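You operate a simulated robot arm through the tools that you are given. There is no shell and no other tool. Be economical: measure what you need, move in short steps, check, and stop when the job is done.

You run a simulated robot arm. Do the job below in one go: nothing can be reset, and whatever is moved stays where it is left.

TASK
Mist the soap smear and scrub it off with the red brush.
Fine: mist it with water from the small spray bottle, stood on the table; bottle and brush go back where they stood.

Only the result counts: the job must be done as asked and must still hold three seconds after the hand-in. Knocking over, shifting, dropping, spilling or breaking anything else fails it.

THE ROBOT
A 7-joint arm with a two-finger parallel gripper, fixed in place. Base frame: the origin is at the foot of the arm, x ahead of it, y to its left, z up; the work surface is at about z = 0.8. Readings come in m, rad, newtons and seconds.
With the tool pointing down near the work surface it reaches from about 0.24 to 0.68 m from the base axis. Its first joint turns from -1.152 to 1.152 rad. Payload 2.4 kg.
The TCP is the grasp point between the finger pads, 0.03 m short of the fingertips. In the tool frame z runs along the fingers and y along their closing line. Largest opening 0.094 m; finger width 0.028, thickness 0.01; the body of the gripper, 0.05 by 0.096 m, starts 0.055 m behind the TCP.
Orientation is that of the tool frame in the base frame, as a unit quaternion [w, x, y, z]. With the fingers straight down and closing along the base's y, the tool's x points along the base's -x, its y along +y and its z along -z.

THE INTERFACE
- The arm moves only by the tool jog_arm. Its argument "targets" is a list that holds one entry, the list of rows, each a list of 7 numbers: the shift along the tool's x, y, z in m, then the turn, a rotation vector about the tool's x, y, z in rad, then the gripper command, from -1 (shut) to 1 (fully open), values between in proportion. In form: [[[tx, ty, tz, rx, ry, rz, fingers], ...]]. A call has 1 to 10 rows; each row shifts and turns the commanded pose from where the row before left it, along the tool's axes as they then stand. A row lasts 0.2 s, in which the tool goes at most 0.05 m and 0.15 rad; a call with a longer step from one row to the next is refused whole, and so is a gripper value outside its range. A pose out of reach is approached as far as the arm can. The call stops where the force on the tool passes 40 N (or 10 N more than at its start, if that is more) or the arm is blocked; 0.2 s more then pass. The fingers move at their own pace (about 0.153 m/s each) and stop on an object; they squeeze with about 42 N. The grip force told is the motor's: it shows also when the fingers shut on nothing. Time passes only in rows, and 0.2 s behind the last, so rows that do not move let the fingers close. It gives the time, the measured TCP pose, the force on the tool (base axes), the opening and the grip force at its end, in the units of the frame above (readings bear some noise), and new pictures: "pictures" is both (left out), scene, wrist or none.
- Cameras (640 x 400 px; columns grow to the right, rows downward): "scene" is fixed at [0.0258, 0.475, 1.4373]; the picture's right is [-0.73, -0.69, 0.00], its down [-0.42, 0.45, -0.79] and it looks along [0.54, -0.57, -0.62] (base axes); focal length 272 px, centre (320, 200). "wrist" rides on the gripper at [0.076, 0.014, -0.102] in the tool frame; the picture's right is [-0.18, 0.98, 0.00], its down [-0.75, -0.14, -0.64] and it looks along [-0.63, -0.12, 0.77] (tool axes); focal length 243 px, centre (320, 200). There is no depth. A picture from a camera that has moved, and an enlarged one, comes with that camera's place and axes in the base frame and with its lens. The place of the scene camera against the robot may be out by one fixed shift of up to 0.025 m in any direction.
- close_up(camera, box): a new picture of the part [left, top, right, bottom] of that camera's present view, enlarged. No time passes.
- hand_in(): hands the job in; it is judged then, once.

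Work in short steps. Places have to be worked out from the pictures, the camera data and where the tool is seen: move nearer, look again, correct. Check each grasp and each placing, and mend what went wrong. You have 120 turns and 200 pictures in all, those below and enlarged ones among them. Open the gripper and draw the arm clear of the work before you hand the job in, unless the task says otherwise; then end with one line.

The tools are called after "Call:" by a JSON object that holds its "method" and its "body". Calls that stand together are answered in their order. jog_arm: Moves the arm, as the interface text tells. Its arguments: {"type":"object","properties":{"targets":{"type":"array"},"pictures":{"type":"string","enum":["both","scene","wrist","none"]}},"required":["targets"]} The other tools are called the same way: close_up (camera, box) takes an enlarged picture of a part of a camera's view; hand_in () hands the job in.

At the start:

```text
clock: 0.0
eef_pos: [0.3218, -0.1745, 1.2134]
ee_rot: [0.0, -0.001, 1.0, 0.001]
ft_force: [0.3, -0.3, 0.8]
grip_width: 0.0937
finger_force: 0.1
```

scene: 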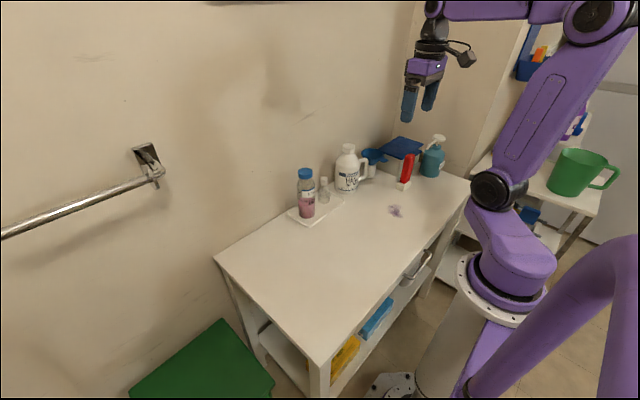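
wrist: 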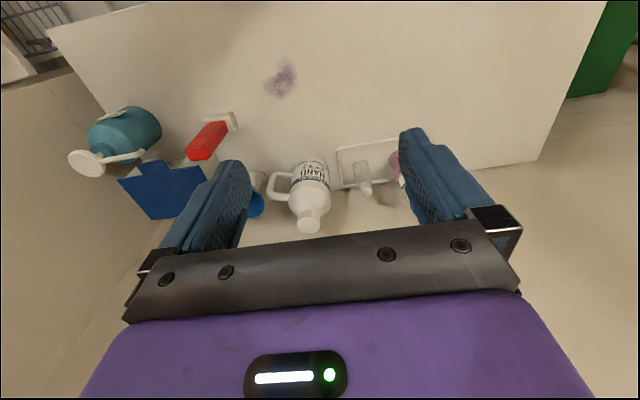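

I take enlarged views of the objects on the table first to identify the spray bottle, brush and smear.

Call:
{"method": "close_up", "body": {"camera": "scene", "box": [280, 120, 460, 232]}}

Call:
{"method": "close_up", "body": {"camera": "wrist", "box": [40, 30, 440, 280]}}

```text
3.56 times, centred on (370, 176) of scene
camera zoom: at [0.0258, 0.475, 1.4373], right [-0.73, -0.69, 0.0], down [-0.42, 0.45, -0.79], along [0.54, -0.57, -0.62], focal length 968 px, centre (142, 285)
```

zoom: 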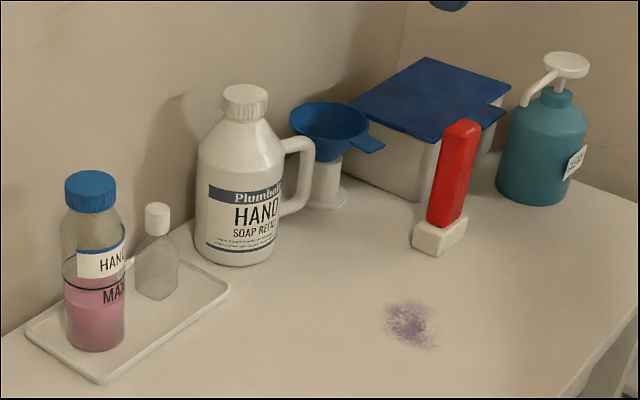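

```text
1.60 times, centred on (240, 155) of wrist
camera zoom: at [0.246, -0.1604, 1.316], right [0.18, 0.98, 0.0], down [0.75, -0.14, 0.64], along [0.63, -0.12, -0.77], focal length 388 px, centre (448, 272)
```

zoom: 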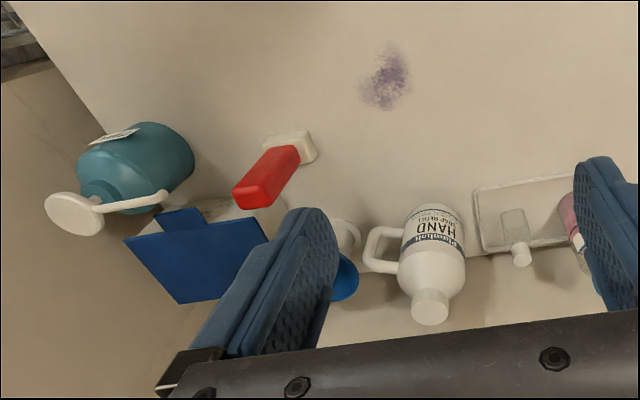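

The small clear bottle with a white head on the tray looks like the mister. It is at about (0.575, -0.12), with the smear at (0.356, -0.257) and the brush at (0.41, -0.406). I move in for a closer look at the bottle.

Call:
{"method": "jog_arm", "body": {"targets": [[[-0.023, 0.0117, 0.0355, 0, 0, 0, 1], [-0.023, 0.0117, 0.0355, 0, 0, 0, 1], [-0.023, 0.0117, 0.0355, 0, 0, 0, 1], [-0.023, 0.0117, 0.0355, 0, 0, 0, 1], [-0.023, 0.0117, 0.0355, 0, 0, 0, 1], [-0.023, 0.0117, 0.0355, 0, 0, 0, 1]]], "pictures": "both"}}

```text
clock: 1.4
eef_pos: [0.4597, -0.1073, 0.9997]
ee_rot: [-0.001, -0.001, 1.0, 0.0]
ft_force: [0.6, -1.0, 0.4]
grip_width: 0.0941
finger_force: 0.0
camera wrist: at [0.3847, -0.0926, 1.1019], right [0.18, 0.98, 0.0], down [0.75, -0.14, 0.64], along [0.63, -0.12, -0.77], focal length 243 px, centre (320, 200)
```

scene: 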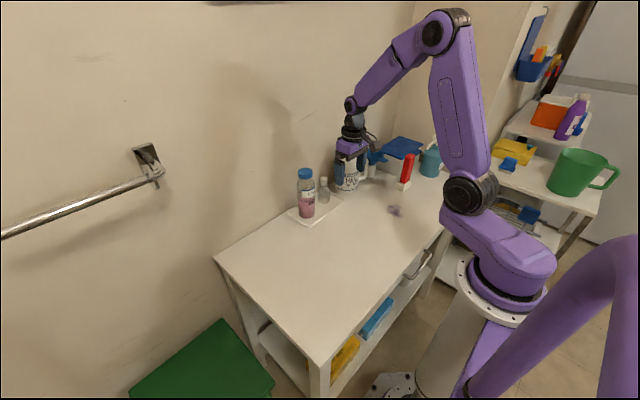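
wrist: 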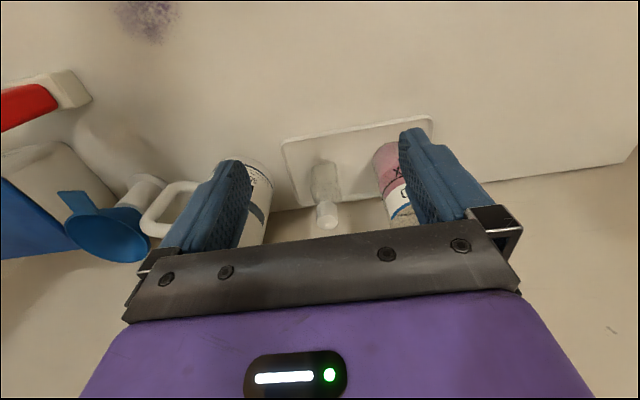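

Call:
{"method": "close_up", "body": {"camera": "wrist", "box": [240, 100, 432, 250]}}

Call:
{"method": "close_up", "body": {"camera": "scene", "box": [285, 155, 365, 230]}}

```text
2.67 times, centred on (336, 175) of wrist
camera zoom: at [0.3847, -0.0926, 1.1019], right [0.18, 0.98, 0.0], down [0.75, -0.14, 0.64], along [0.63, -0.12, -0.77], focal length 647 px, centre (277, 267)
```

zoom: 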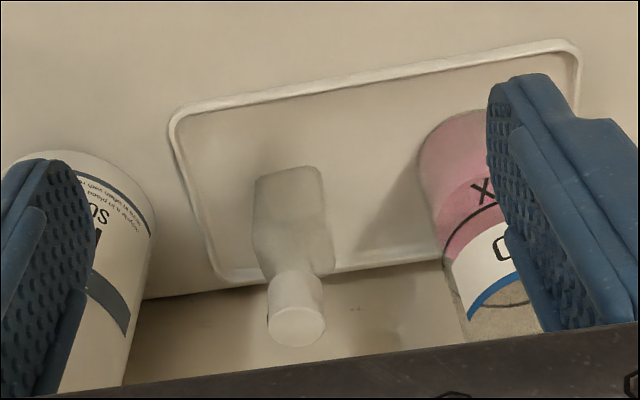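

```text
5.33 times, centred on (325, 192) of scene
camera zoom: at [0.0258, 0.475, 1.4373], right [-0.73, -0.69, 0.0], down [-0.42, 0.45, -0.79], along [0.54, -0.57, -0.62], focal length 1453 px, centre (293, 240)
```

zoom: 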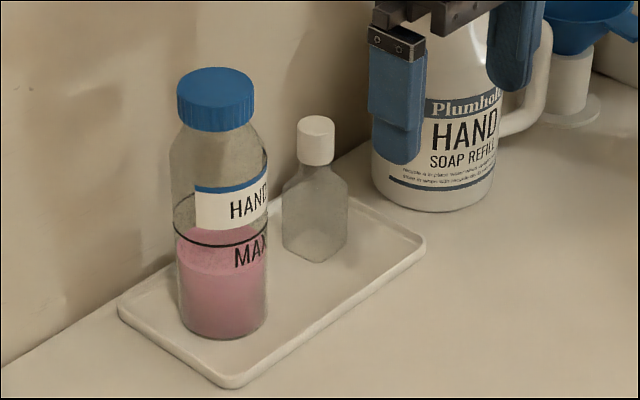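

The small bottle shows no clear nozzle yet. I check the teal bottle's label and the other trolley before settling on which one is the mister.

Call:
{"method": "close_up", "body": {"camera": "scene", "box": [360, 120, 460, 200]}}

Call:
{"method": "close_up", "body": {"camera": "scene", "box": [440, 30, 640, 230]}}

```text
5.00 times, centred on (410, 160) of scene
camera zoom: at [0.0258, 0.475, 1.4373], right [-0.73, -0.69, 0.0], down [-0.42, 0.45, -0.79], along [0.54, -0.57, -0.62], focal length 1362 px, centre (-130, 400)
```

zoom: 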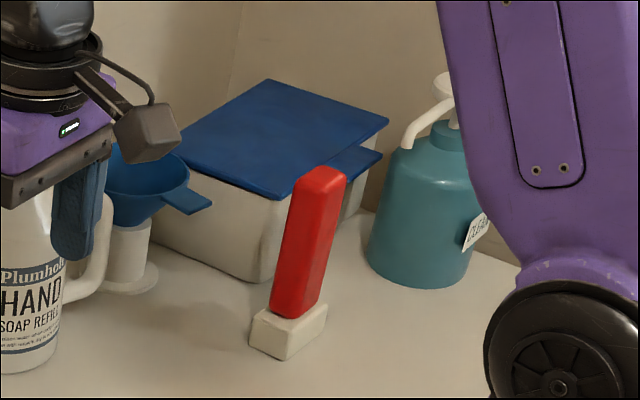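

```text
2.00 times, centred on (540, 130) of scene
camera zoom: at [0.0258, 0.475, 1.4373], right [-0.73, -0.69, 0.0], down [-0.42, 0.45, -0.79], along [0.54, -0.57, -0.62], focal length 545 px, centre (-120, 340)
```

zoom: 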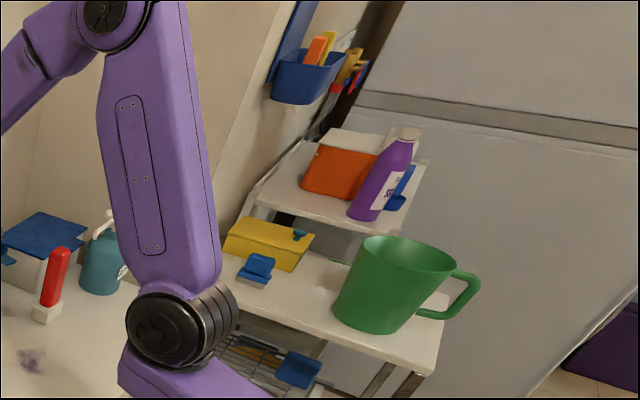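

I read the teal bottle's label and look as closely as possible at the small bottle's head.

Call:
{"method": "close_up", "body": {"camera": "scene", "box": [435, 150, 465, 180]}}

Call:
{"method": "close_up", "body": {"camera": "scene", "box": [310, 170, 340, 210]}}

Call:
{"method": "close_up", "body": {"camera": "wrist", "box": [295, 150, 355, 240]}}

```text
13.33 times, centred on (450, 165) of scene
camera zoom: at [0.0258, 0.475, 1.4373], right [-0.73, -0.69, 0.0], down [-0.42, 0.45, -0.79], along [0.54, -0.57, -0.62], focal length 3632 px, centre (-1413, 667)
```

zoom: 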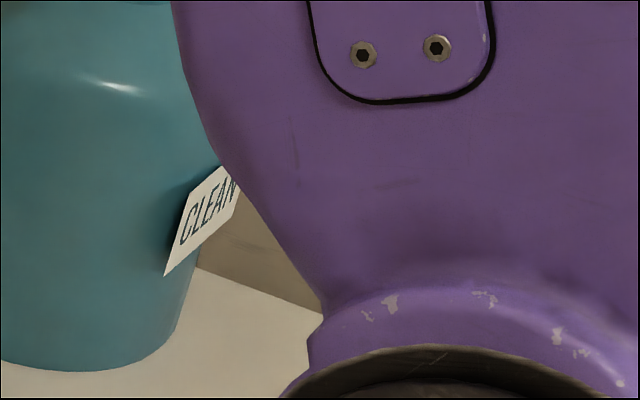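

```text
10.00 times, centred on (325, 190) of scene
camera zoom: at [0.0258, 0.475, 1.4373], right [-0.73, -0.69, 0.0], down [-0.42, 0.45, -0.79], along [0.54, -0.57, -0.62], focal length 2724 px, centre (270, 300)
```

zoom: 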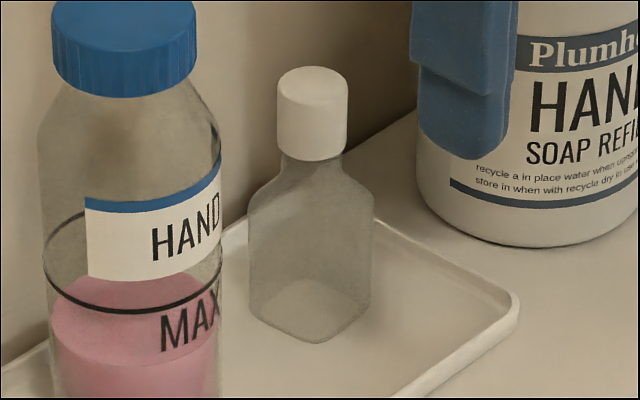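

```text
4.44 times, centred on (325, 195) of wrist
camera zoom: at [0.3847, -0.0926, 1.1019], right [0.18, 0.98, 0.0], down [0.75, -0.14, 0.64], along [0.63, -0.12, -0.77], focal length 1078 px, centre (298, 222)
```

zoom: 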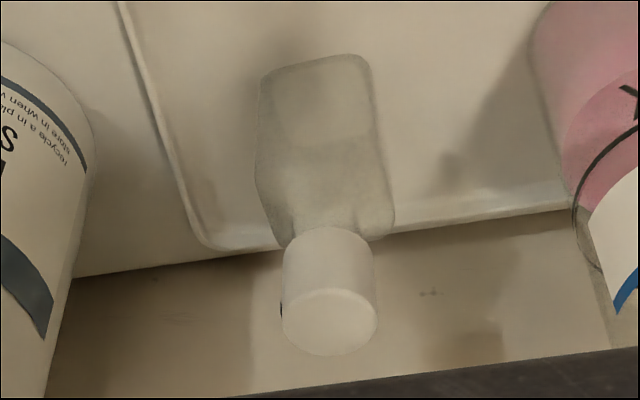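

The dark speck on the head's left side in the wrist view is a nozzle facing -y, so this is the mister. Its body centre is about (0.582, -0.1225), its top is at z≈0.90, and its faces line up with the base axes. I go above it with the fingers half open and look.

Call:
{"method": "jog_arm", "body": {"targets": [[[-0.0408, -0.005, 0.012, 0, 0, 0, 0.36], [-0.0408, -0.005, 0.012, 0, 0, 0, 0.36], [-0.0408, -0.005, 0.012, 0, 0, 0, 0.36], [0, 0, 0, 0, 0, 0, 0.36]]]}}

```text
clock: 2.4
eef_pos: [0.5847, -0.1199, 0.9653]
ee_rot: [0.0, 0.0, 1.0, -0.001]
ft_force: [-0.2, 0.3, 0.5]
grip_width: 0.0639
finger_force: 0.1
camera wrist: at [0.51, -0.105, 1.0673], right [0.18, 0.98, 0.0], down [0.75, -0.14, 0.64], along [0.63, -0.12, -0.77], focal length 243 px, centre (320, 200)
```

scene: 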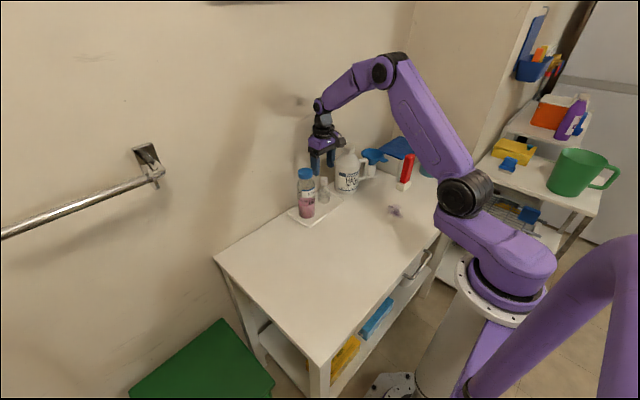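
wrist: 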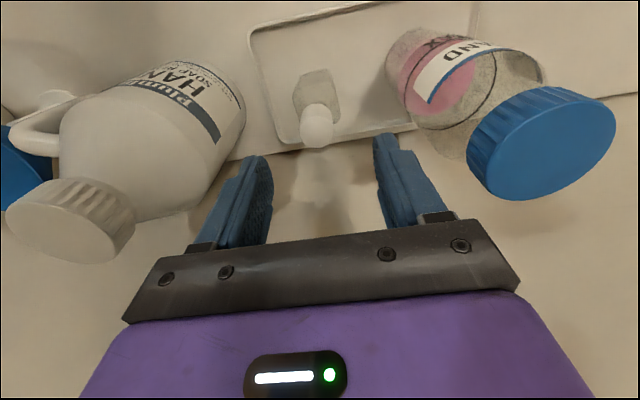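

I enlarge the bottle between the fingers to get its centre, and check the gripper's clearance to its neighbours.

Call:
{"method": "close_up", "body": {"camera": "wrist", "box": [240, 40, 400, 160]}}

Call:
{"method": "close_up", "body": {"camera": "scene", "box": [280, 115, 376, 225]}}

```text
3.33 times, centred on (320, 100) of wrist
camera zoom: at [0.51, -0.105, 1.0673], right [0.18, 0.98, 0.0], down [0.75, -0.14, 0.64], along [0.63, -0.12, -0.77], focal length 809 px, centre (320, 533)
```

zoom: 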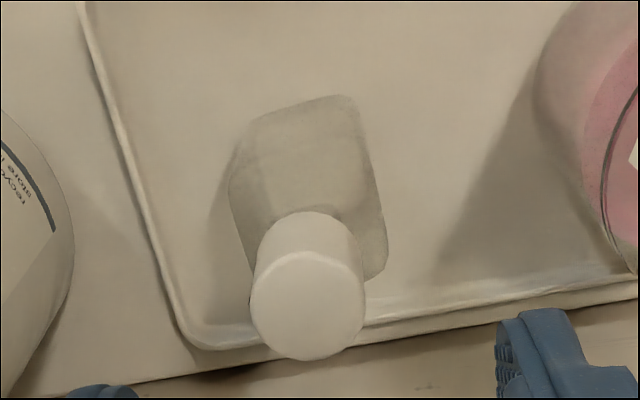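

```text
3.64 times, centred on (328, 170) of scene
camera zoom: at [0.0258, 0.475, 1.4373], right [-0.73, -0.69, 0.0], down [-0.42, 0.45, -0.79], along [0.54, -0.57, -0.62], focal length 990 px, centre (291, 309)
```

zoom: 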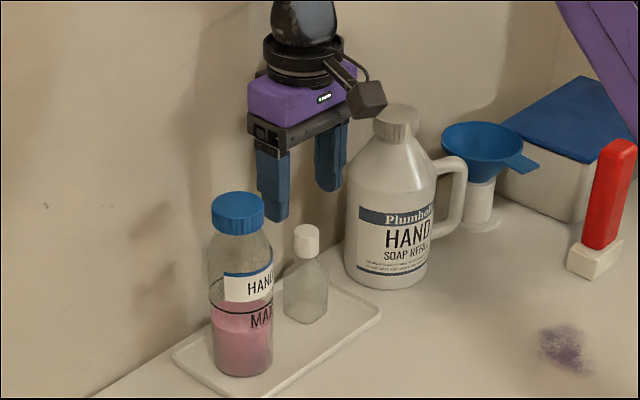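

The bottle's centre works out at (0.5815, -0.1215), with its top at about 0.903. I lower in two stages to TCP z≈0.857, so the palm stays above the head.

Call:
{"method": "jog_arm", "body": {"targets": [[[0.001, -0.002, 0.03, 0, 0, 0, 0.36], [0, 0, 0.03, 0, 0, 0, 0.36], [0, 0, 0.02, 0, 0, 0, 0.36]]]}}

```text
clock: 3.2
eef_pos: [0.5831, -0.1183, 0.8865]
ee_rot: [0.0, 0.0, 1.0, 0.0]
ft_force: [0.5, 0.5, 0.3]
grip_width: 0.0639
finger_force: 0.0
camera wrist: at [0.5068, -0.104, 0.9881], right [0.18, 0.98, 0.0], down [0.75, -0.14, 0.64], along [0.63, -0.12, -0.77], focal length 243 px, centre (320, 200)
```

scene: 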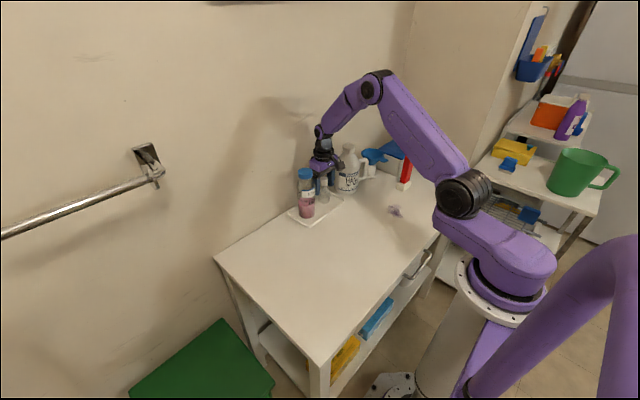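
wrist: 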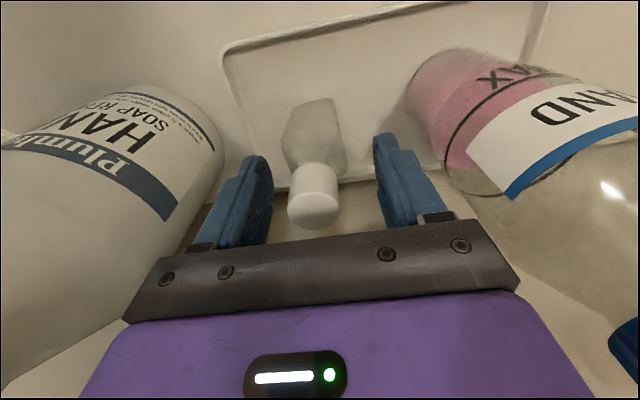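

The head lies between the fingers, at y≈-0.121. I shift 1.5 mm, go down 3 cm and close gently.

Call:
{"method": "jog_arm", "body": {"targets": [[[0.0, -0.0015, 0.015, 0, 0, 0, 0.36], [0, 0, 0.015, 0, 0, 0, 0.36], [0, 0, 0, 0, 0, 0, 0.36]]]}}

```text
clock: 4.0
eef_pos: [0.5824, -0.1214, 0.8543]
ee_rot: [0.0, 0.0, 1.0, 0.0]
ft_force: [0.2, 0.6, -0.2]
grip_width: 0.064
finger_force: 0.1
camera wrist: at [0.5061, -0.1064, 0.9569], right [0.18, 0.98, 0.0], down [0.75, -0.14, 0.64], along [0.63, -0.12, -0.77], focal length 243 px, centre (320, 200)
```

scene: 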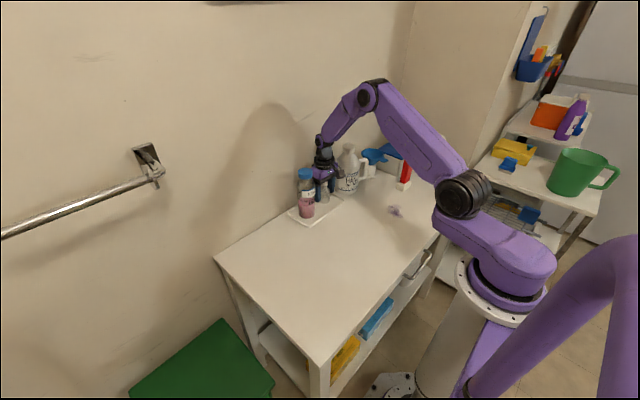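
wrist: 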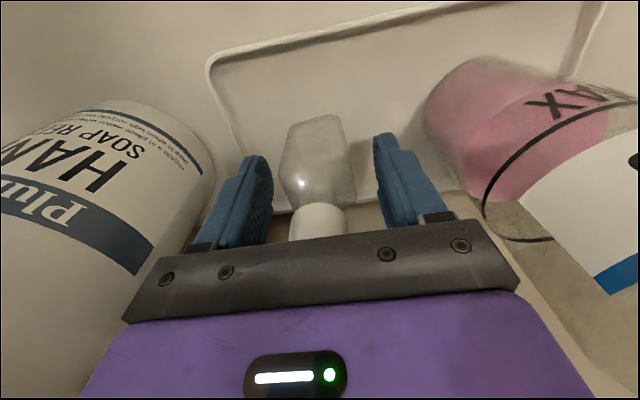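

The body sits between the fingers and no contact has been felt. I close on it now.

Call:
{"method": "jog_arm", "body": {"targets": [[[0, 0, 0, 0, 0, 0, -0.1], [0, 0, 0, 0, 0, 0, -0.4], [0, 0, 0, 0, 0, 0, -0.6]]]}}

```text
clock: 4.8
eef_pos: [0.5812, -0.1214, 0.8544]
ee_rot: [0.0, -0.001, 1.0, 0.0]
ft_force: [0.1, 0.1, 0.5]
grip_width: 0.0402
finger_force: 41.9
camera wrist: at [0.506, -0.1064, 0.9571], right [0.18, 0.98, 0.0], down [0.75, -0.14, 0.64], along [0.63, -0.12, -0.77], focal length 243 px, centre (320, 200)
```

scene: 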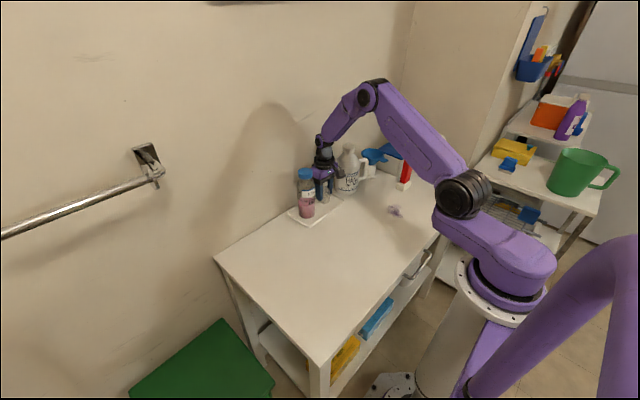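
wrist: 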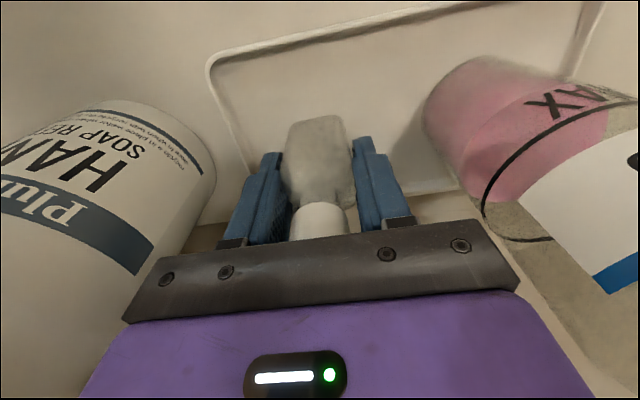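

Gripped at 40 mm with full force. I lift straight up 10 cm and look.

Call:
{"method": "jog_arm", "body": {"targets": [[[0, 0, -0.02, 0, 0, 0, -0.6], [0, 0, -0.04, 0, 0, 0, -0.6], [0, 0, -0.04, 0, 0, 0, -0.6]]]}}

```text
clock: 5.6
eef_pos: [0.5763, -0.1225, 0.9534]
ee_rot: [-0.001, 0.0, 1.0, 0.0]
ft_force: [0.2, -0.8, -1.5]
grip_width: 0.04
finger_force: 42.5
camera wrist: at [0.5008, -0.1086, 1.0564], right [0.18, 0.98, 0.0], down [0.75, -0.14, 0.64], along [0.63, -0.12, -0.77], focal length 243 px, centre (320, 200)
```

scene: 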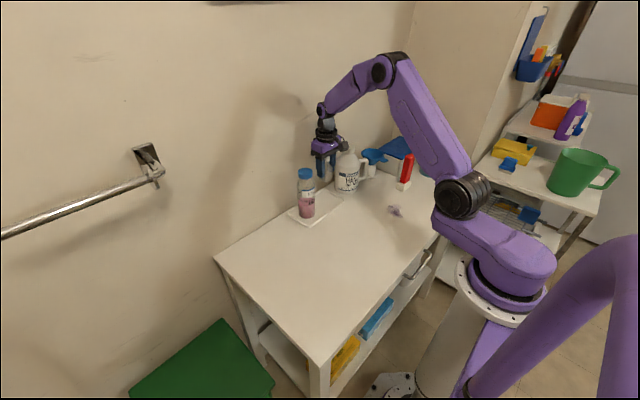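
wrist: 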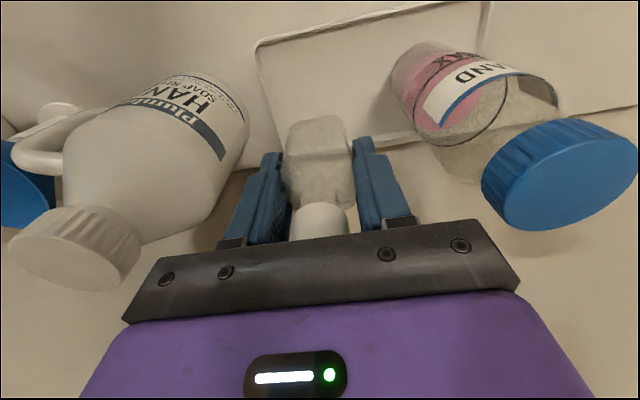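

The bottle is held. I carry it toward the robot to a spot about 14 cm to the +y side of the smear.

Call:
{"method": "jog_arm", "body": {"targets": [[[0.0367, 0.001, 0, 0, 0, 0, -0.6], [0.0367, 0.001, 0, 0, 0, 0, -0.6], [0.0367, 0.001, 0, 0, 0, 0, -0.6], [0.0367, 0.001, 0, 0, 0, 0, -0.6], [0.0367, 0.001, 0, 0, 0, 0, -0.6], [0.0367, 0.0, 0, 0, 0, 0, -0.6]]]}}

```text
clock: 7.0
eef_pos: [0.3591, -0.1183, 0.9552]
ee_rot: [0.0, 0.0, 1.0, 0.0]
ft_force: [1.5, 0.2, -0.9]
grip_width: 0.0401
finger_force: 42.1
camera wrist: at [0.284, -0.1038, 1.0581], right [0.18, 0.98, 0.0], down [0.75, -0.14, 0.64], along [0.63, -0.12, -0.77], focal length 243 px, centre (320, 200)
```

scene: 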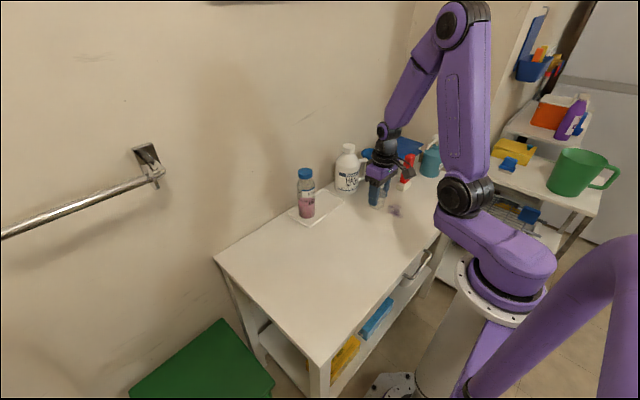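
wrist: 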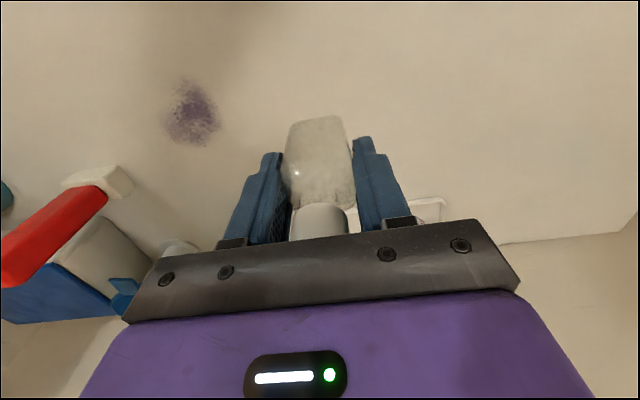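

The smear is at (0.354, -0.255), straight off the nozzle side. I lower the bottle to the table.

Call:
{"method": "jog_arm", "body": {"targets": [[[0.002, 0, 0.04, 0, 0, 0, -0.6], [0.002, 0, 0.04, 0, 0, 0, -0.6], [0, 0, 0.015, 0, 0, 0, -0.6], [0, 0, 0, 0, 0, 0, -0.6]]], "pictures": "none"}}

```text
clock: 8.0
eef_pos: [0.3603, -0.1212, 0.8608]
ee_rot: [-0.001, 0.0, 1.0, 0.0]
ft_force: [-0.5, -1.1, -0.1]
grip_width: 0.0401
finger_force: 41.8
```

Still free at z≈0.860. I step down in small rows until contact shows.

Call:
{"method": "jog_arm", "body": {"targets": [[[0, 0, 0.004, 0, 0, 0, -0.6], [0, 0, 0.003, 0, 0, 0, -0.6], [0, 0, 0, 0, 0, 0, -0.6]]], "pictures": "none"}}

Call:
{"method": "jog_arm", "body": {"targets": [[[0, 0, 0.002, 0, 0, 0, -0.6], [0, 0, 0, 0, 0, 0, -0.6]]], "pictures": "scene"}}

```text
clock: 8.8
eef_pos: [0.3573, -0.1192, 0.853]
ee_rot: [-0.001, -0.001, 1.0, -0.001]
ft_force: [-0.8, -0.6, -0.4]
grip_width: 0.0399
finger_force: 42.0
```

```text
clock: 9.4
eef_pos: [0.3579, -0.1184, 0.8498]
ee_rot: [-0.001, 0.001, 1.0, -0.001]
ft_force: [-0.9, 0.2, -0.7]
grip_width: 0.0399
finger_force: 41.9
```

scene: 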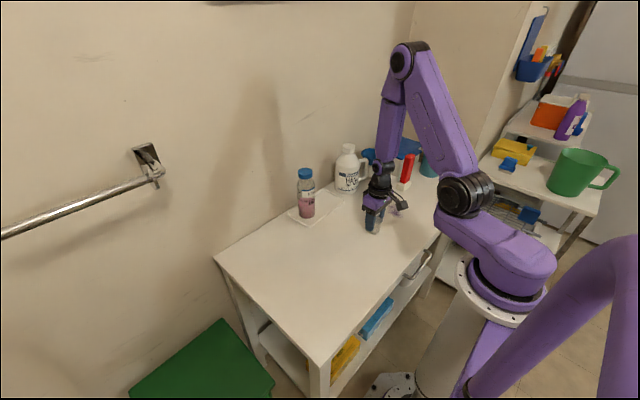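

Not quite touching at 0.850. I go on in 1–1.5 mm steps.

Call:
{"method": "jog_arm", "body": {"targets": [[[0, 0, 0.0015, 0, 0, 0, -0.6], [0, 0, 0, 0, 0, 0, -0.6]]], "pictures": "none"}}

Call:
{"method": "jog_arm", "body": {"targets": [[[0, 0, 0.0015, 0, 0, 0, -0.6], [0, 0, 0, 0, 0, 0, -0.6]]], "pictures": "none"}}

Call:
{"method": "close_up", "body": {"camera": "scene", "box": [345, 180, 425, 240]}}

```text
clock: 10.0
eef_pos: [0.357, -0.1187, 0.8505]
ee_rot: [0.001, 0.0, 1.0, 0.0]
ft_force: [-3.2, 0.0, 36.7]
grip_width: 0.0401
finger_force: 41.7
```

```text
clock: 10.6
eef_pos: [0.3585, -0.1188, 0.8484]
ee_rot: [0.001, 0.0, 1.0, -0.001]
ft_force: [-1.3, -2.6, 41.6]
grip_width: 0.04
finger_force: 42.4
```

```text
6.67 times, centred on (385, 210) of scene
camera zoom: at [0.0253, 0.4751, 1.4373], right [-0.73, -0.69, 0.0], down [-0.42, 0.45, -0.79], along [0.54, -0.57, -0.62], focal length 1816 px, centre (-113, 133)
```

zoom: 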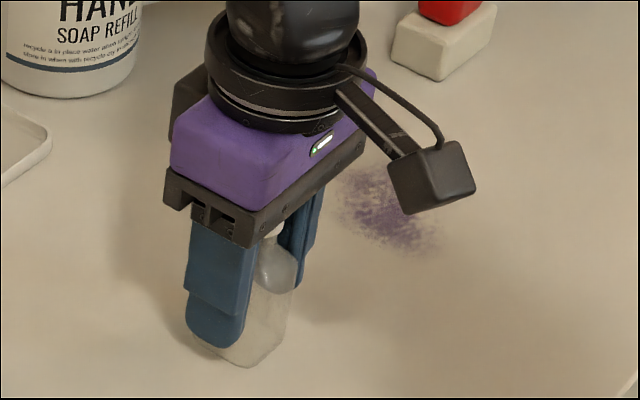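

The bottle is firmly on the table, with a stiff contact at z≈0.850. I relieve the press, open, and rise clear of the head.

Call:
{"method": "jog_arm", "body": {"targets": [[[0, 0, -0.0015, 0, 0, 0, -0.6], [0, 0, 0, 0, 0, 0, -0.05], [0, 0, 0, 0, 0, 0, 0.4], [0, 0, 0, 0, 0, 0, 0.4], [0, 0, -0.03, 0, 0, 0, 0.4], [0, 0, -0.04, 0, 0, 0, 0.4], [0, 0, -0.03, 0, 0, 0, 0.4]]]}}

Call:
{"method": "close_up", "body": {"camera": "wrist", "box": [140, 20, 420, 195]}}

```text
clock: 12.2
eef_pos: [0.356, -0.119, 0.9502]
ee_rot: [0.0, 0.001, 1.0, 0.0]
ft_force: [0.7, 0.1, 0.0]
grip_width: 0.0656
finger_force: 0.1
camera wrist: at [0.2807, -0.1048, 1.0521], right [0.18, 0.98, 0.0], down [0.75, -0.14, 0.64], along [0.63, -0.12, -0.77], focal length 243 px, centre (320, 200)
```

scene: 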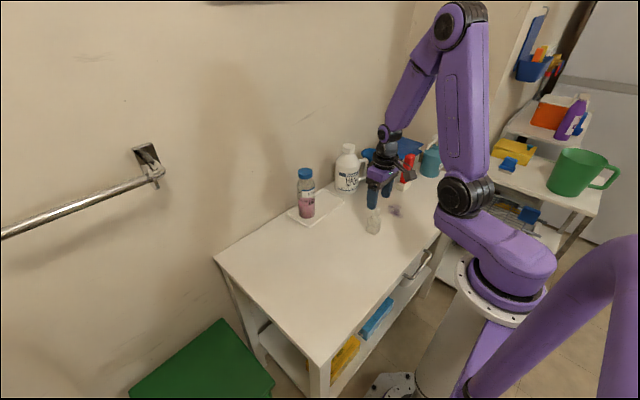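
wrist: 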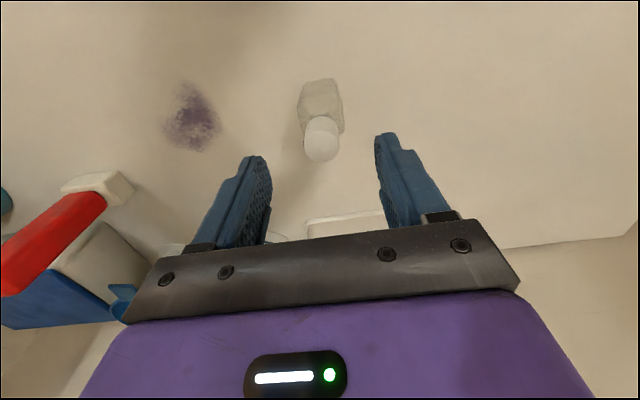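

```text
2.29 times, centred on (280, 108) of wrist
camera zoom: at [0.2807, -0.1048, 1.0521], right [0.18, 0.98, 0.0], down [0.75, -0.14, 0.64], along [0.63, -0.12, -0.77], focal length 555 px, centre (411, 411)
```

zoom: 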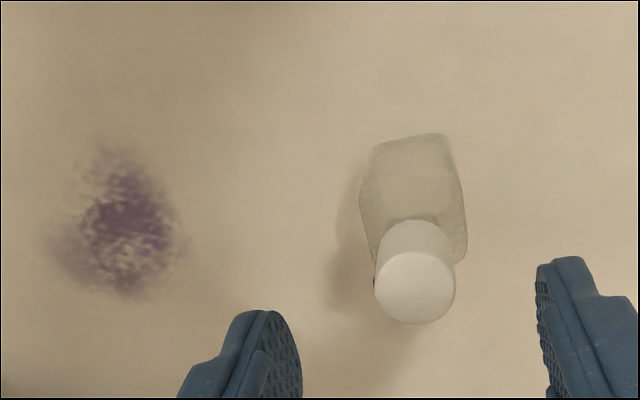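

The nozzle speck is on the -y side. I move aside over the smear to see the nozzle's direction from its front.

Call:
{"method": "jog_arm", "body": {"targets": [[[0.01, -0.046, -0.005, 0, 0, 0, 0], [0.01, -0.046, 0, 0, 0, 0, -0.5], [0.01, -0.046, 0, 0, 0, 0, -1]]], "pictures": "wrist"}}

Call:
{"method": "close_up", "body": {"camera": "wrist", "box": [440, 80, 600, 180]}}

```text
clock: 13.0
eef_pos: [0.3307, -0.2586, 0.9512]
ee_rot: [0.0, -0.001, 1.0, 0.0]
ft_force: [0.1, 0.2, -0.3]
grip_width: 0.0
finger_force: 32.6
camera wrist: at [0.2542, -0.2436, 1.0541], right [0.18, 0.98, 0.0], down [0.75, -0.14, 0.64], along [0.63, -0.12, -0.77], focal length 243 px, centre (320, 200)
```

wrist: 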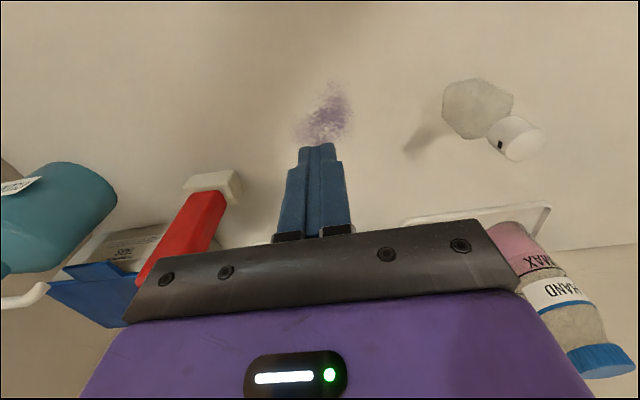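

```text
4.00 times, centred on (520, 130) of wrist
camera zoom: at [0.2542, -0.2436, 1.0541], right [0.18, 0.98, 0.0], down [0.75, -0.14, 0.64], along [0.63, -0.12, -0.77], focal length 970 px, centre (-480, 480)
```

zoom: 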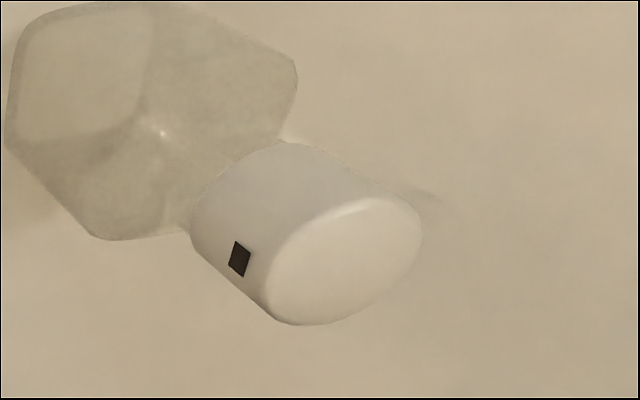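

The nozzle is a black square facing straight along -y at z≈0.89, aimed at the smear. The head's centre is at (0.3577, -0.118). I go above it with closed fingers.

Call:
{"method": "jog_arm", "body": {"targets": [[[-0.009, 0.0467, -0.01, 0, 0, 0, -1], [-0.009, 0.0467, 0, 0, 0, 0, -1], [-0.009, 0.0467, 0.0, 0, 0, 0, -1], [0, 0, 0.01, 0, 0, 0, -1], [0, 0, 0.0, 0, 0, 0, -1]]], "pictures": "wrist"}}

```text
clock: 14.2
eef_pos: [0.3526, -0.117, 0.9537]
ee_rot: [0.0, 0.0, 1.0, 0.0]
ft_force: [0.3, 0.3, -1.0]
grip_width: 0.0
finger_force: 33.7
camera wrist: at [0.2772, -0.1024, 1.056], right [0.18, 0.98, 0.0], down [0.75, -0.14, 0.64], along [0.63, -0.12, -0.77], focal length 243 px, centre (320, 200)
```

wrist: 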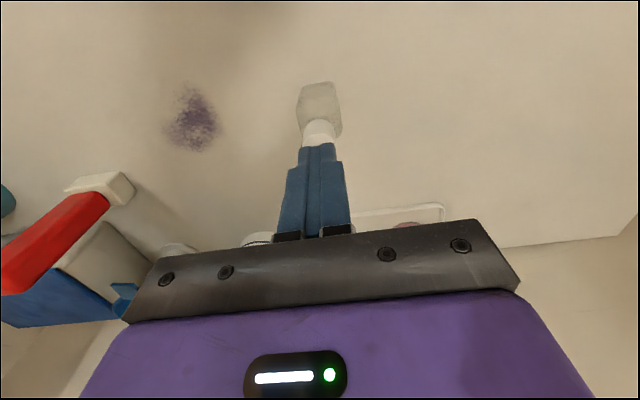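

The fingers are over the head. I nudge 2 mm forward and step down, feeling for the head near TCP z≈0.93.

Call:
{"method": "jog_arm", "body": {"targets": [[[-0.002, -0.0005, 0.015, 0, 0, 0, -1], [0, 0, 0.005, 0, 0, 0, -1], [0, 0, 0.003, 0, 0, 0, -1], [0, 0, 0.0, 0, 0, 0, -1]]], "pictures": "wrist"}}

Call:
{"method": "jog_arm", "body": {"targets": [[[0, 0, 0.002, 0, 0, 0, -1], [0, 0, 0.0, 0, 0, 0, -1]]], "pictures": "none"}}

```text
clock: 15.2
eef_pos: [0.3547, -0.1167, 0.9312]
ee_rot: [0.0, 0.0, 1.0, 0.0]
ft_force: [0.7, -0.3, -0.6]
grip_width: 0.0
finger_force: 32.9
camera wrist: at [0.2793, -0.103, 1.0331], right [0.18, 0.98, 0.0], down [0.75, -0.14, 0.64], along [0.63, -0.12, -0.77], focal length 243 px, centre (320, 200)
```

wrist: 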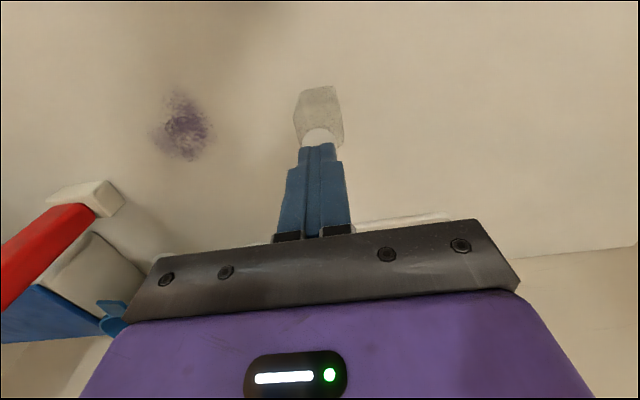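

```text
clock: 15.8
eef_pos: [0.3555, -0.1177, 0.9288]
ee_rot: [0.0, 0.0, 1.0, 0.0]
ft_force: [-0.1, 0.5, 1.1]
grip_width: 0.0
finger_force: 33.3
```

No contact yet at 0.929. I continue in 2 mm steps, reading the force each time.

Call:
{"method": "jog_arm", "body": {"targets": [[[0, 0, 0.002, 0, 0, 0, -1], [0, 0, 0.0, 0, 0, 0, -1]]], "pictures": "none"}}

Call:
{"method": "jog_arm", "body": {"targets": [[[0, 0, 0.002, 0, 0, 0, -1], [0, 0, 0.0, 0, 0, 0, -1]]], "pictures": "wrist"}}

```text
clock: 16.4
eef_pos: [0.355, -0.1172, 0.9271]
ee_rot: [0.0, -0.001, 1.0, 0.0]
ft_force: [0.6, 0.5, 3.5]
grip_width: 0.0
finger_force: 33.5
```

```text
clock: 17.0
eef_pos: [0.3544, -0.1174, 0.925]
ee_rot: [0.0, 0.001, 1.0, 0.001]
ft_force: [-0.4, 0.5, 4.9]
grip_width: 0.0
finger_force: 33.1
camera wrist: at [0.2793, -0.103, 1.0273], right [0.18, 0.98, 0.0], down [0.75, -0.14, 0.64], along [0.63, -0.12, -0.77], focal length 243 px, centre (320, 200)
```

wrist: 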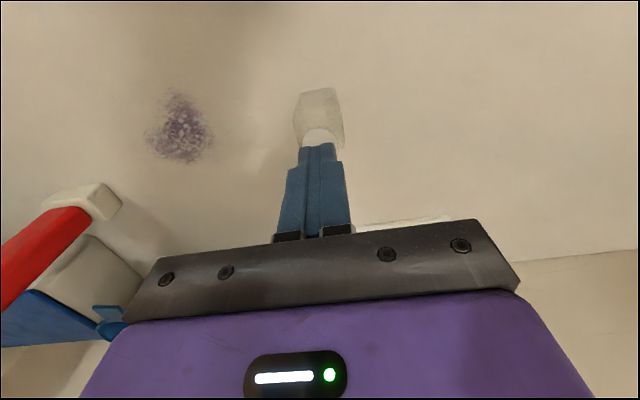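

The head is springing under the fingers at about 5 N, and the smear already looks speckled. I press on a little and look at the smear.

Call:
{"method": "jog_arm", "body": {"targets": [[[0, 0, 0.002, 0, 0, 0, -1], [0, 0, 0.001, 0, 0, 0, -1], [0, 0, 0.0, 0, 0, 0, -1]]], "pictures": "wrist"}}

Call:
{"method": "close_up", "body": {"camera": "wrist", "box": [110, 60, 350, 210]}}

```text
clock: 17.8
eef_pos: [0.3543, -0.1168, 0.9215]
ee_rot: [0.0, 0.0, 1.0, 0.0]
ft_force: [-1.8, 0.2, 13.0]
grip_width: 0.0001
finger_force: 33.1
camera wrist: at [0.2798, -0.1028, 1.0244], right [0.18, 0.98, 0.0], down [0.75, -0.14, 0.64], along [0.63, -0.12, -0.77], focal length 243 px, centre (320, 200)
```

wrist: 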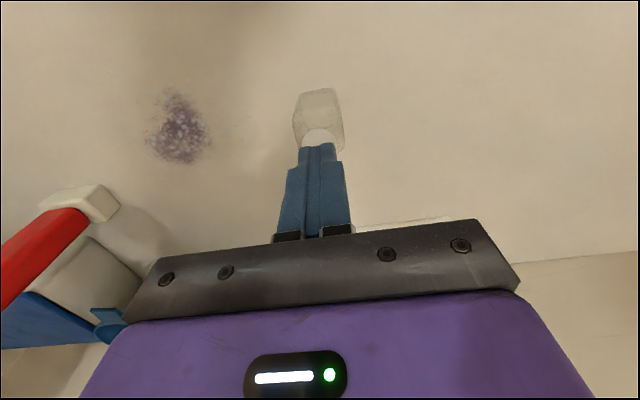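

```text
2.67 times, centred on (230, 135) of wrist
camera zoom: at [0.2798, -0.1028, 1.0244], right [0.18, 0.98, 0.0], down [0.75, -0.14, 0.64], along [0.63, -0.12, -0.77], focal length 647 px, centre (560, 373)
```

zoom: 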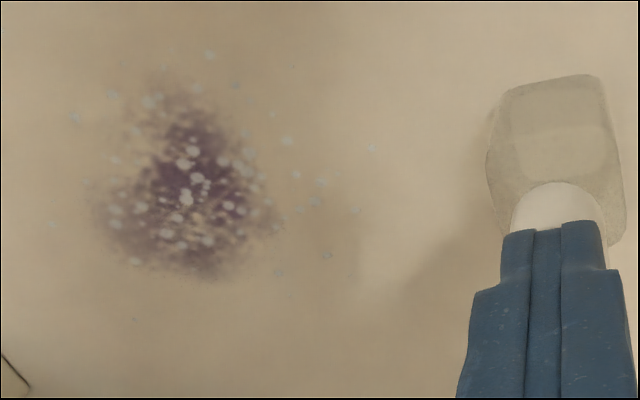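

Droplets cover the smear, so the mist lands. I release and give one more press for full wetting.

Call:
{"method": "jog_arm", "body": {"targets": [[[0, 0, -0.006, 0, 0, 0, -1], [0, 0, -0.005, 0, 0, 0, -1], [0, 0, 0, 0, 0, 0, -1], [0, 0, 0.004, 0, 0, 0, -1], [0, 0, 0.004, 0, 0, 0, -1], [0, 0, 0.003, 0, 0, 0, -1], [0, 0, 0, 0, 0, 0, -1], [0, 0, -0.006, 0, 0, 0, -1], [0, 0, -0.024, 0, 0, 0, -1]]], "pictures": "wrist"}}

Call:
{"method": "close_up", "body": {"camera": "wrist", "box": [110, 60, 350, 210]}}

```text
clock: 19.8
eef_pos: [0.3555, -0.1163, 0.9519]
ee_rot: [-0.002, 0.001, 1.0, 0.001]
ft_force: [-0.2, 0.5, 0.2]
grip_width: 0.0
finger_force: 32.9
camera wrist: at [0.2803, -0.1015, 1.0552], right [0.18, 0.98, 0.0], down [0.75, -0.14, 0.64], along [0.63, -0.12, -0.77], focal length 243 px, centre (320, 200)
```

wrist: 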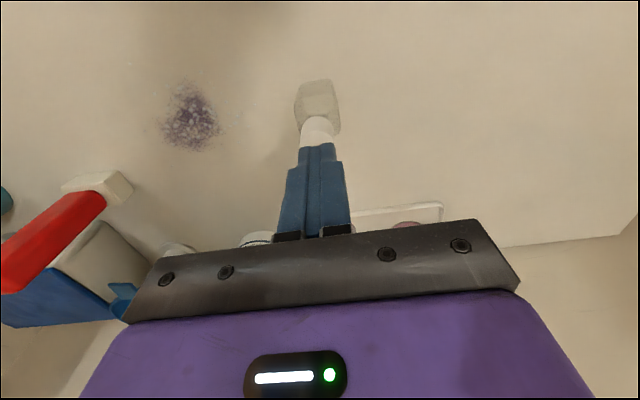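

```text
2.67 times, centred on (230, 135) of wrist
camera zoom: at [0.2803, -0.1015, 1.0552], right [0.18, 0.98, 0.0], down [0.75, -0.14, 0.64], along [0.63, -0.12, -0.77], focal length 647 px, centre (560, 373)
```

zoom: 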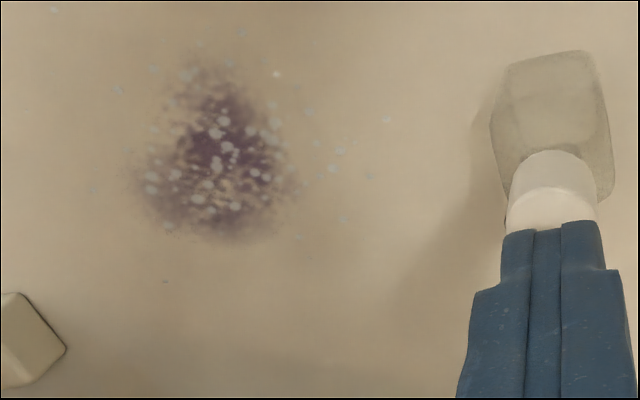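

The smear is well wetted. While it is wet I fetch the brush and leave the bottle standing here for now. I rise, move toward the brush and look.

Call:
{"method": "jog_arm", "body": {"targets": [[[0, 0, -0.045, 0, 0, 0, -1], [0, 0, -0.045, 0, 0, 0, 0], [0, -0.045, -0.02, 0, 0, 0, 0.6], [0, -0.045, 0, 0, 0, 0, 1], [0, -0.045, 0, 0, 0, 0, 1], [0, -0.045, 0, 0, 0, 0, 1], [0, -0.045, 0, 0, 0, 0, 1], [0, -0.045, 0, 0, 0, 0, 1]]]}}

Call:
{"method": "close_up", "body": {"camera": "wrist", "box": [200, 60, 440, 210]}}

```text
clock: 21.6
eef_pos: [0.3538, -0.3882, 1.0605]
ee_rot: [0.0, -0.001, 1.0, 0.0]
ft_force: [-0.3, -0.5, 0.2]
grip_width: 0.0941
finger_force: 0.0
camera wrist: at [0.2788, -0.3724, 1.1634], right [0.18, 0.98, 0.0], down [0.75, -0.14, 0.64], along [0.63, -0.12, -0.77], focal length 243 px, centre (320, 200)
```

scene: 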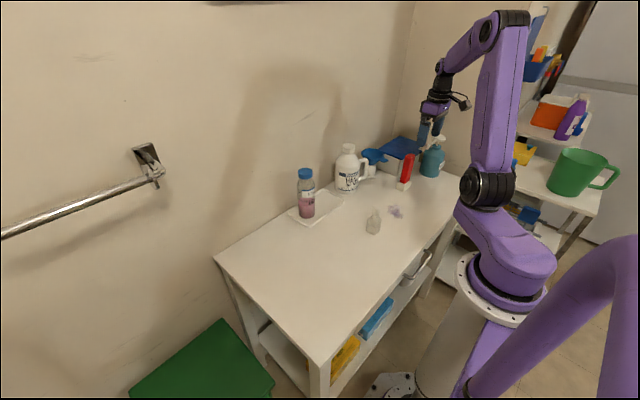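
wrist: 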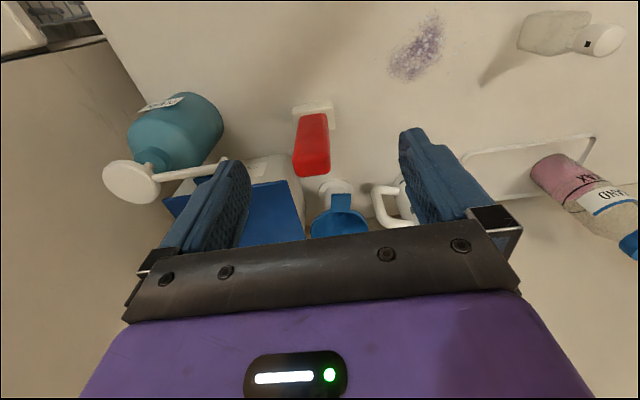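

```text
2.67 times, centred on (320, 135) of wrist
camera zoom: at [0.2788, -0.3724, 1.1634], right [0.18, 0.98, 0.0], down [0.75, -0.14, 0.64], along [0.63, -0.12, -0.77], focal length 647 px, centre (320, 373)
```

zoom: 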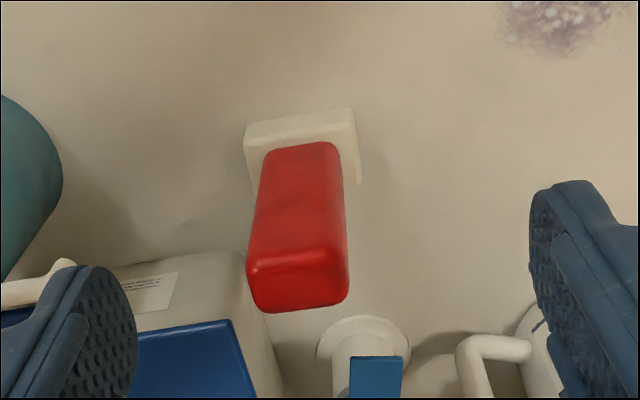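

The brush handle is about 36 mm wide along y and 20 mm deep along x. It is centred near (0.411, -0.406) and its top is at z≈0.95. I go over it with the fingers at 64 mm and come down partway.

Call:
{"method": "jog_arm", "body": {"targets": [[[-0.029, -0.009, 0, 0, 0, 0, 0.36], [-0.028, -0.009, 0, 0, 0, 0, 0.36], [0, 0, 0.035, 0, 0, 0, 0.36], [0, 0, 0.035, 0, 0, 0, 0.36], [0, 0, 0, 0, 0, 0, 0.36]]]}}

Call:
{"method": "close_up", "body": {"camera": "wrist", "box": [180, 60, 460, 240]}}

```text
clock: 22.8
eef_pos: [0.4125, -0.4048, 0.9915]
ee_rot: [0.001, 0.0, 1.0, 0.0]
ft_force: [-0.1, 0.3, -1.0]
grip_width: 0.064
finger_force: 0.0
camera wrist: at [0.3377, -0.3904, 1.0939], right [0.18, 0.98, 0.0], down [0.75, -0.14, 0.64], along [0.63, -0.12, -0.77], focal length 243 px, centre (320, 200)
```

scene: 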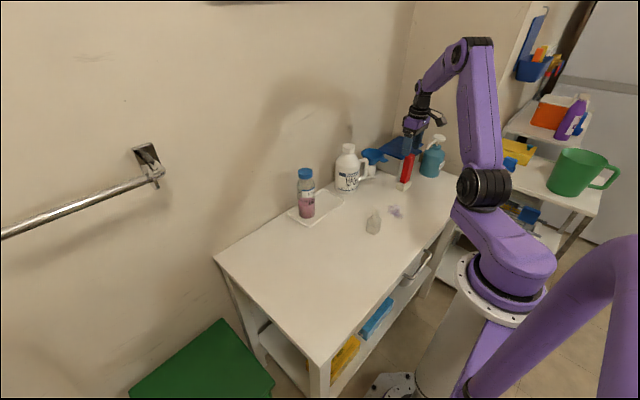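
wrist: 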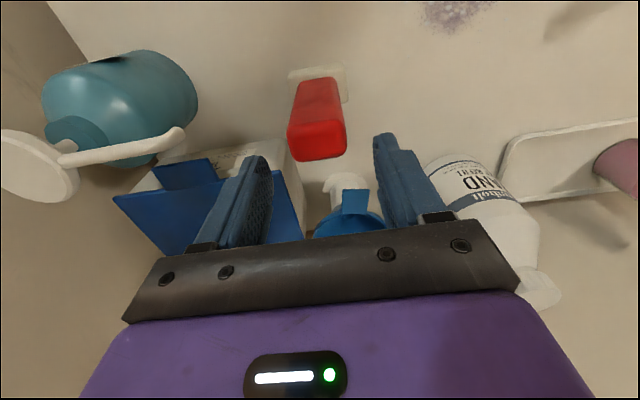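

```text
2.22 times, centred on (320, 150) of wrist
camera zoom: at [0.3377, -0.3904, 1.0939], right [0.18, 0.98, 0.0], down [0.75, -0.14, 0.64], along [0.63, -0.12, -0.77], focal length 539 px, centre (320, 311)
```

zoom: 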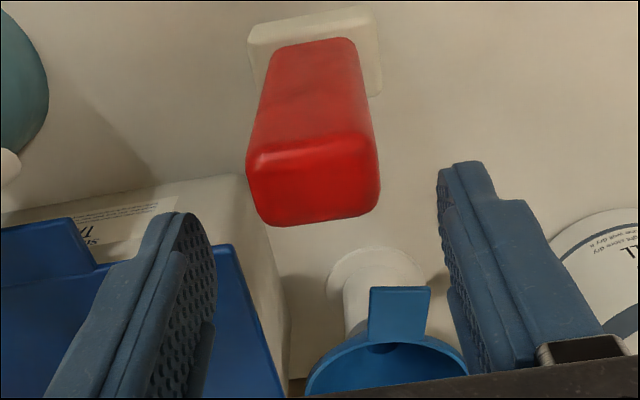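

The handle centre is confirmed at (0.411, -0.406). I descend to z≈0.905.

Call:
{"method": "jog_arm", "body": {"targets": [[[0.001, -0.001, 0.03, 0, 0, 0, 0.36], [0, 0, 0.03, 0, 0, 0, 0.36], [0, 0, 0.025, 0, 0, 0, 0.36], [0, 0, 0, 0, 0, 0, 0.36]]]}}

```text
clock: 23.8
eef_pos: [0.4135, -0.4036, 0.9056]
ee_rot: [0.0, 0.0, 1.0, 0.0]
ft_force: [0.1, 0.4, 0.0]
grip_width: 0.064
finger_force: 0.0
camera wrist: at [0.3371, -0.3887, 1.0085], right [0.18, 0.98, 0.0], down [0.75, -0.14, 0.64], along [0.63, -0.12, -0.77], focal length 243 px, centre (320, 200)
```

scene: 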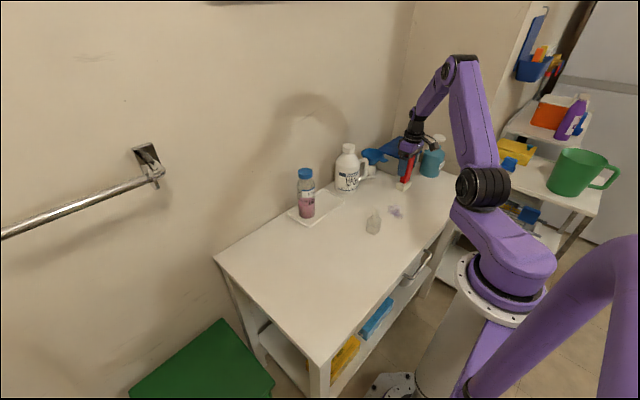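
wrist: 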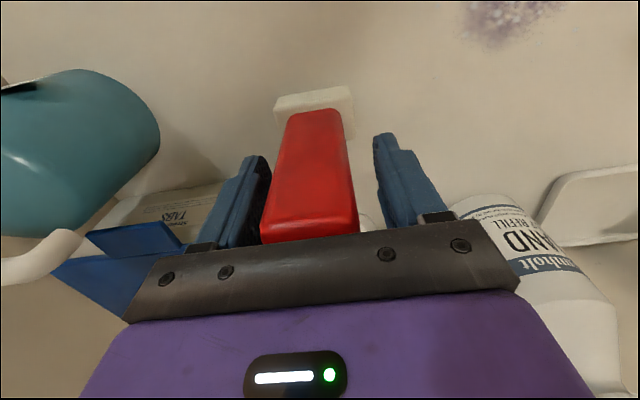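

The handle sits slightly toward -y, so I shift 2 mm and close.

Call:
{"method": "jog_arm", "body": {"targets": [[[0, -0.002, 0, 0, 0, 0, 0.36], [0, 0, 0, 0, 0, 0, 0], [0, 0, 0, 0, 0, 0, -0.4], [0, 0, 0, 0, 0, 0, -0.6]]], "pictures": "wrist"}}

```text
clock: 24.8
eef_pos: [0.411, -0.4054, 0.9059]
ee_rot: [0.0, 0.0, 1.0, 0.0]
ft_force: [-0.8, 0.2, 0.1]
grip_width: 0.0434
finger_force: 41.6
camera wrist: at [0.3363, -0.3912, 1.0083], right [0.18, 0.98, 0.0], down [0.75, -0.14, 0.64], along [0.63, -0.12, -0.77], focal length 243 px, centre (320, 200)
```

wrist: 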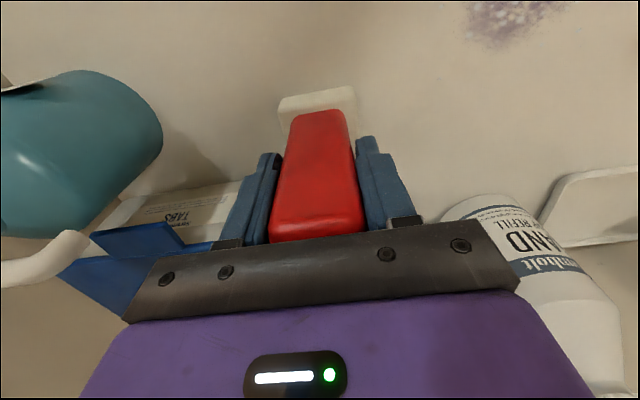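

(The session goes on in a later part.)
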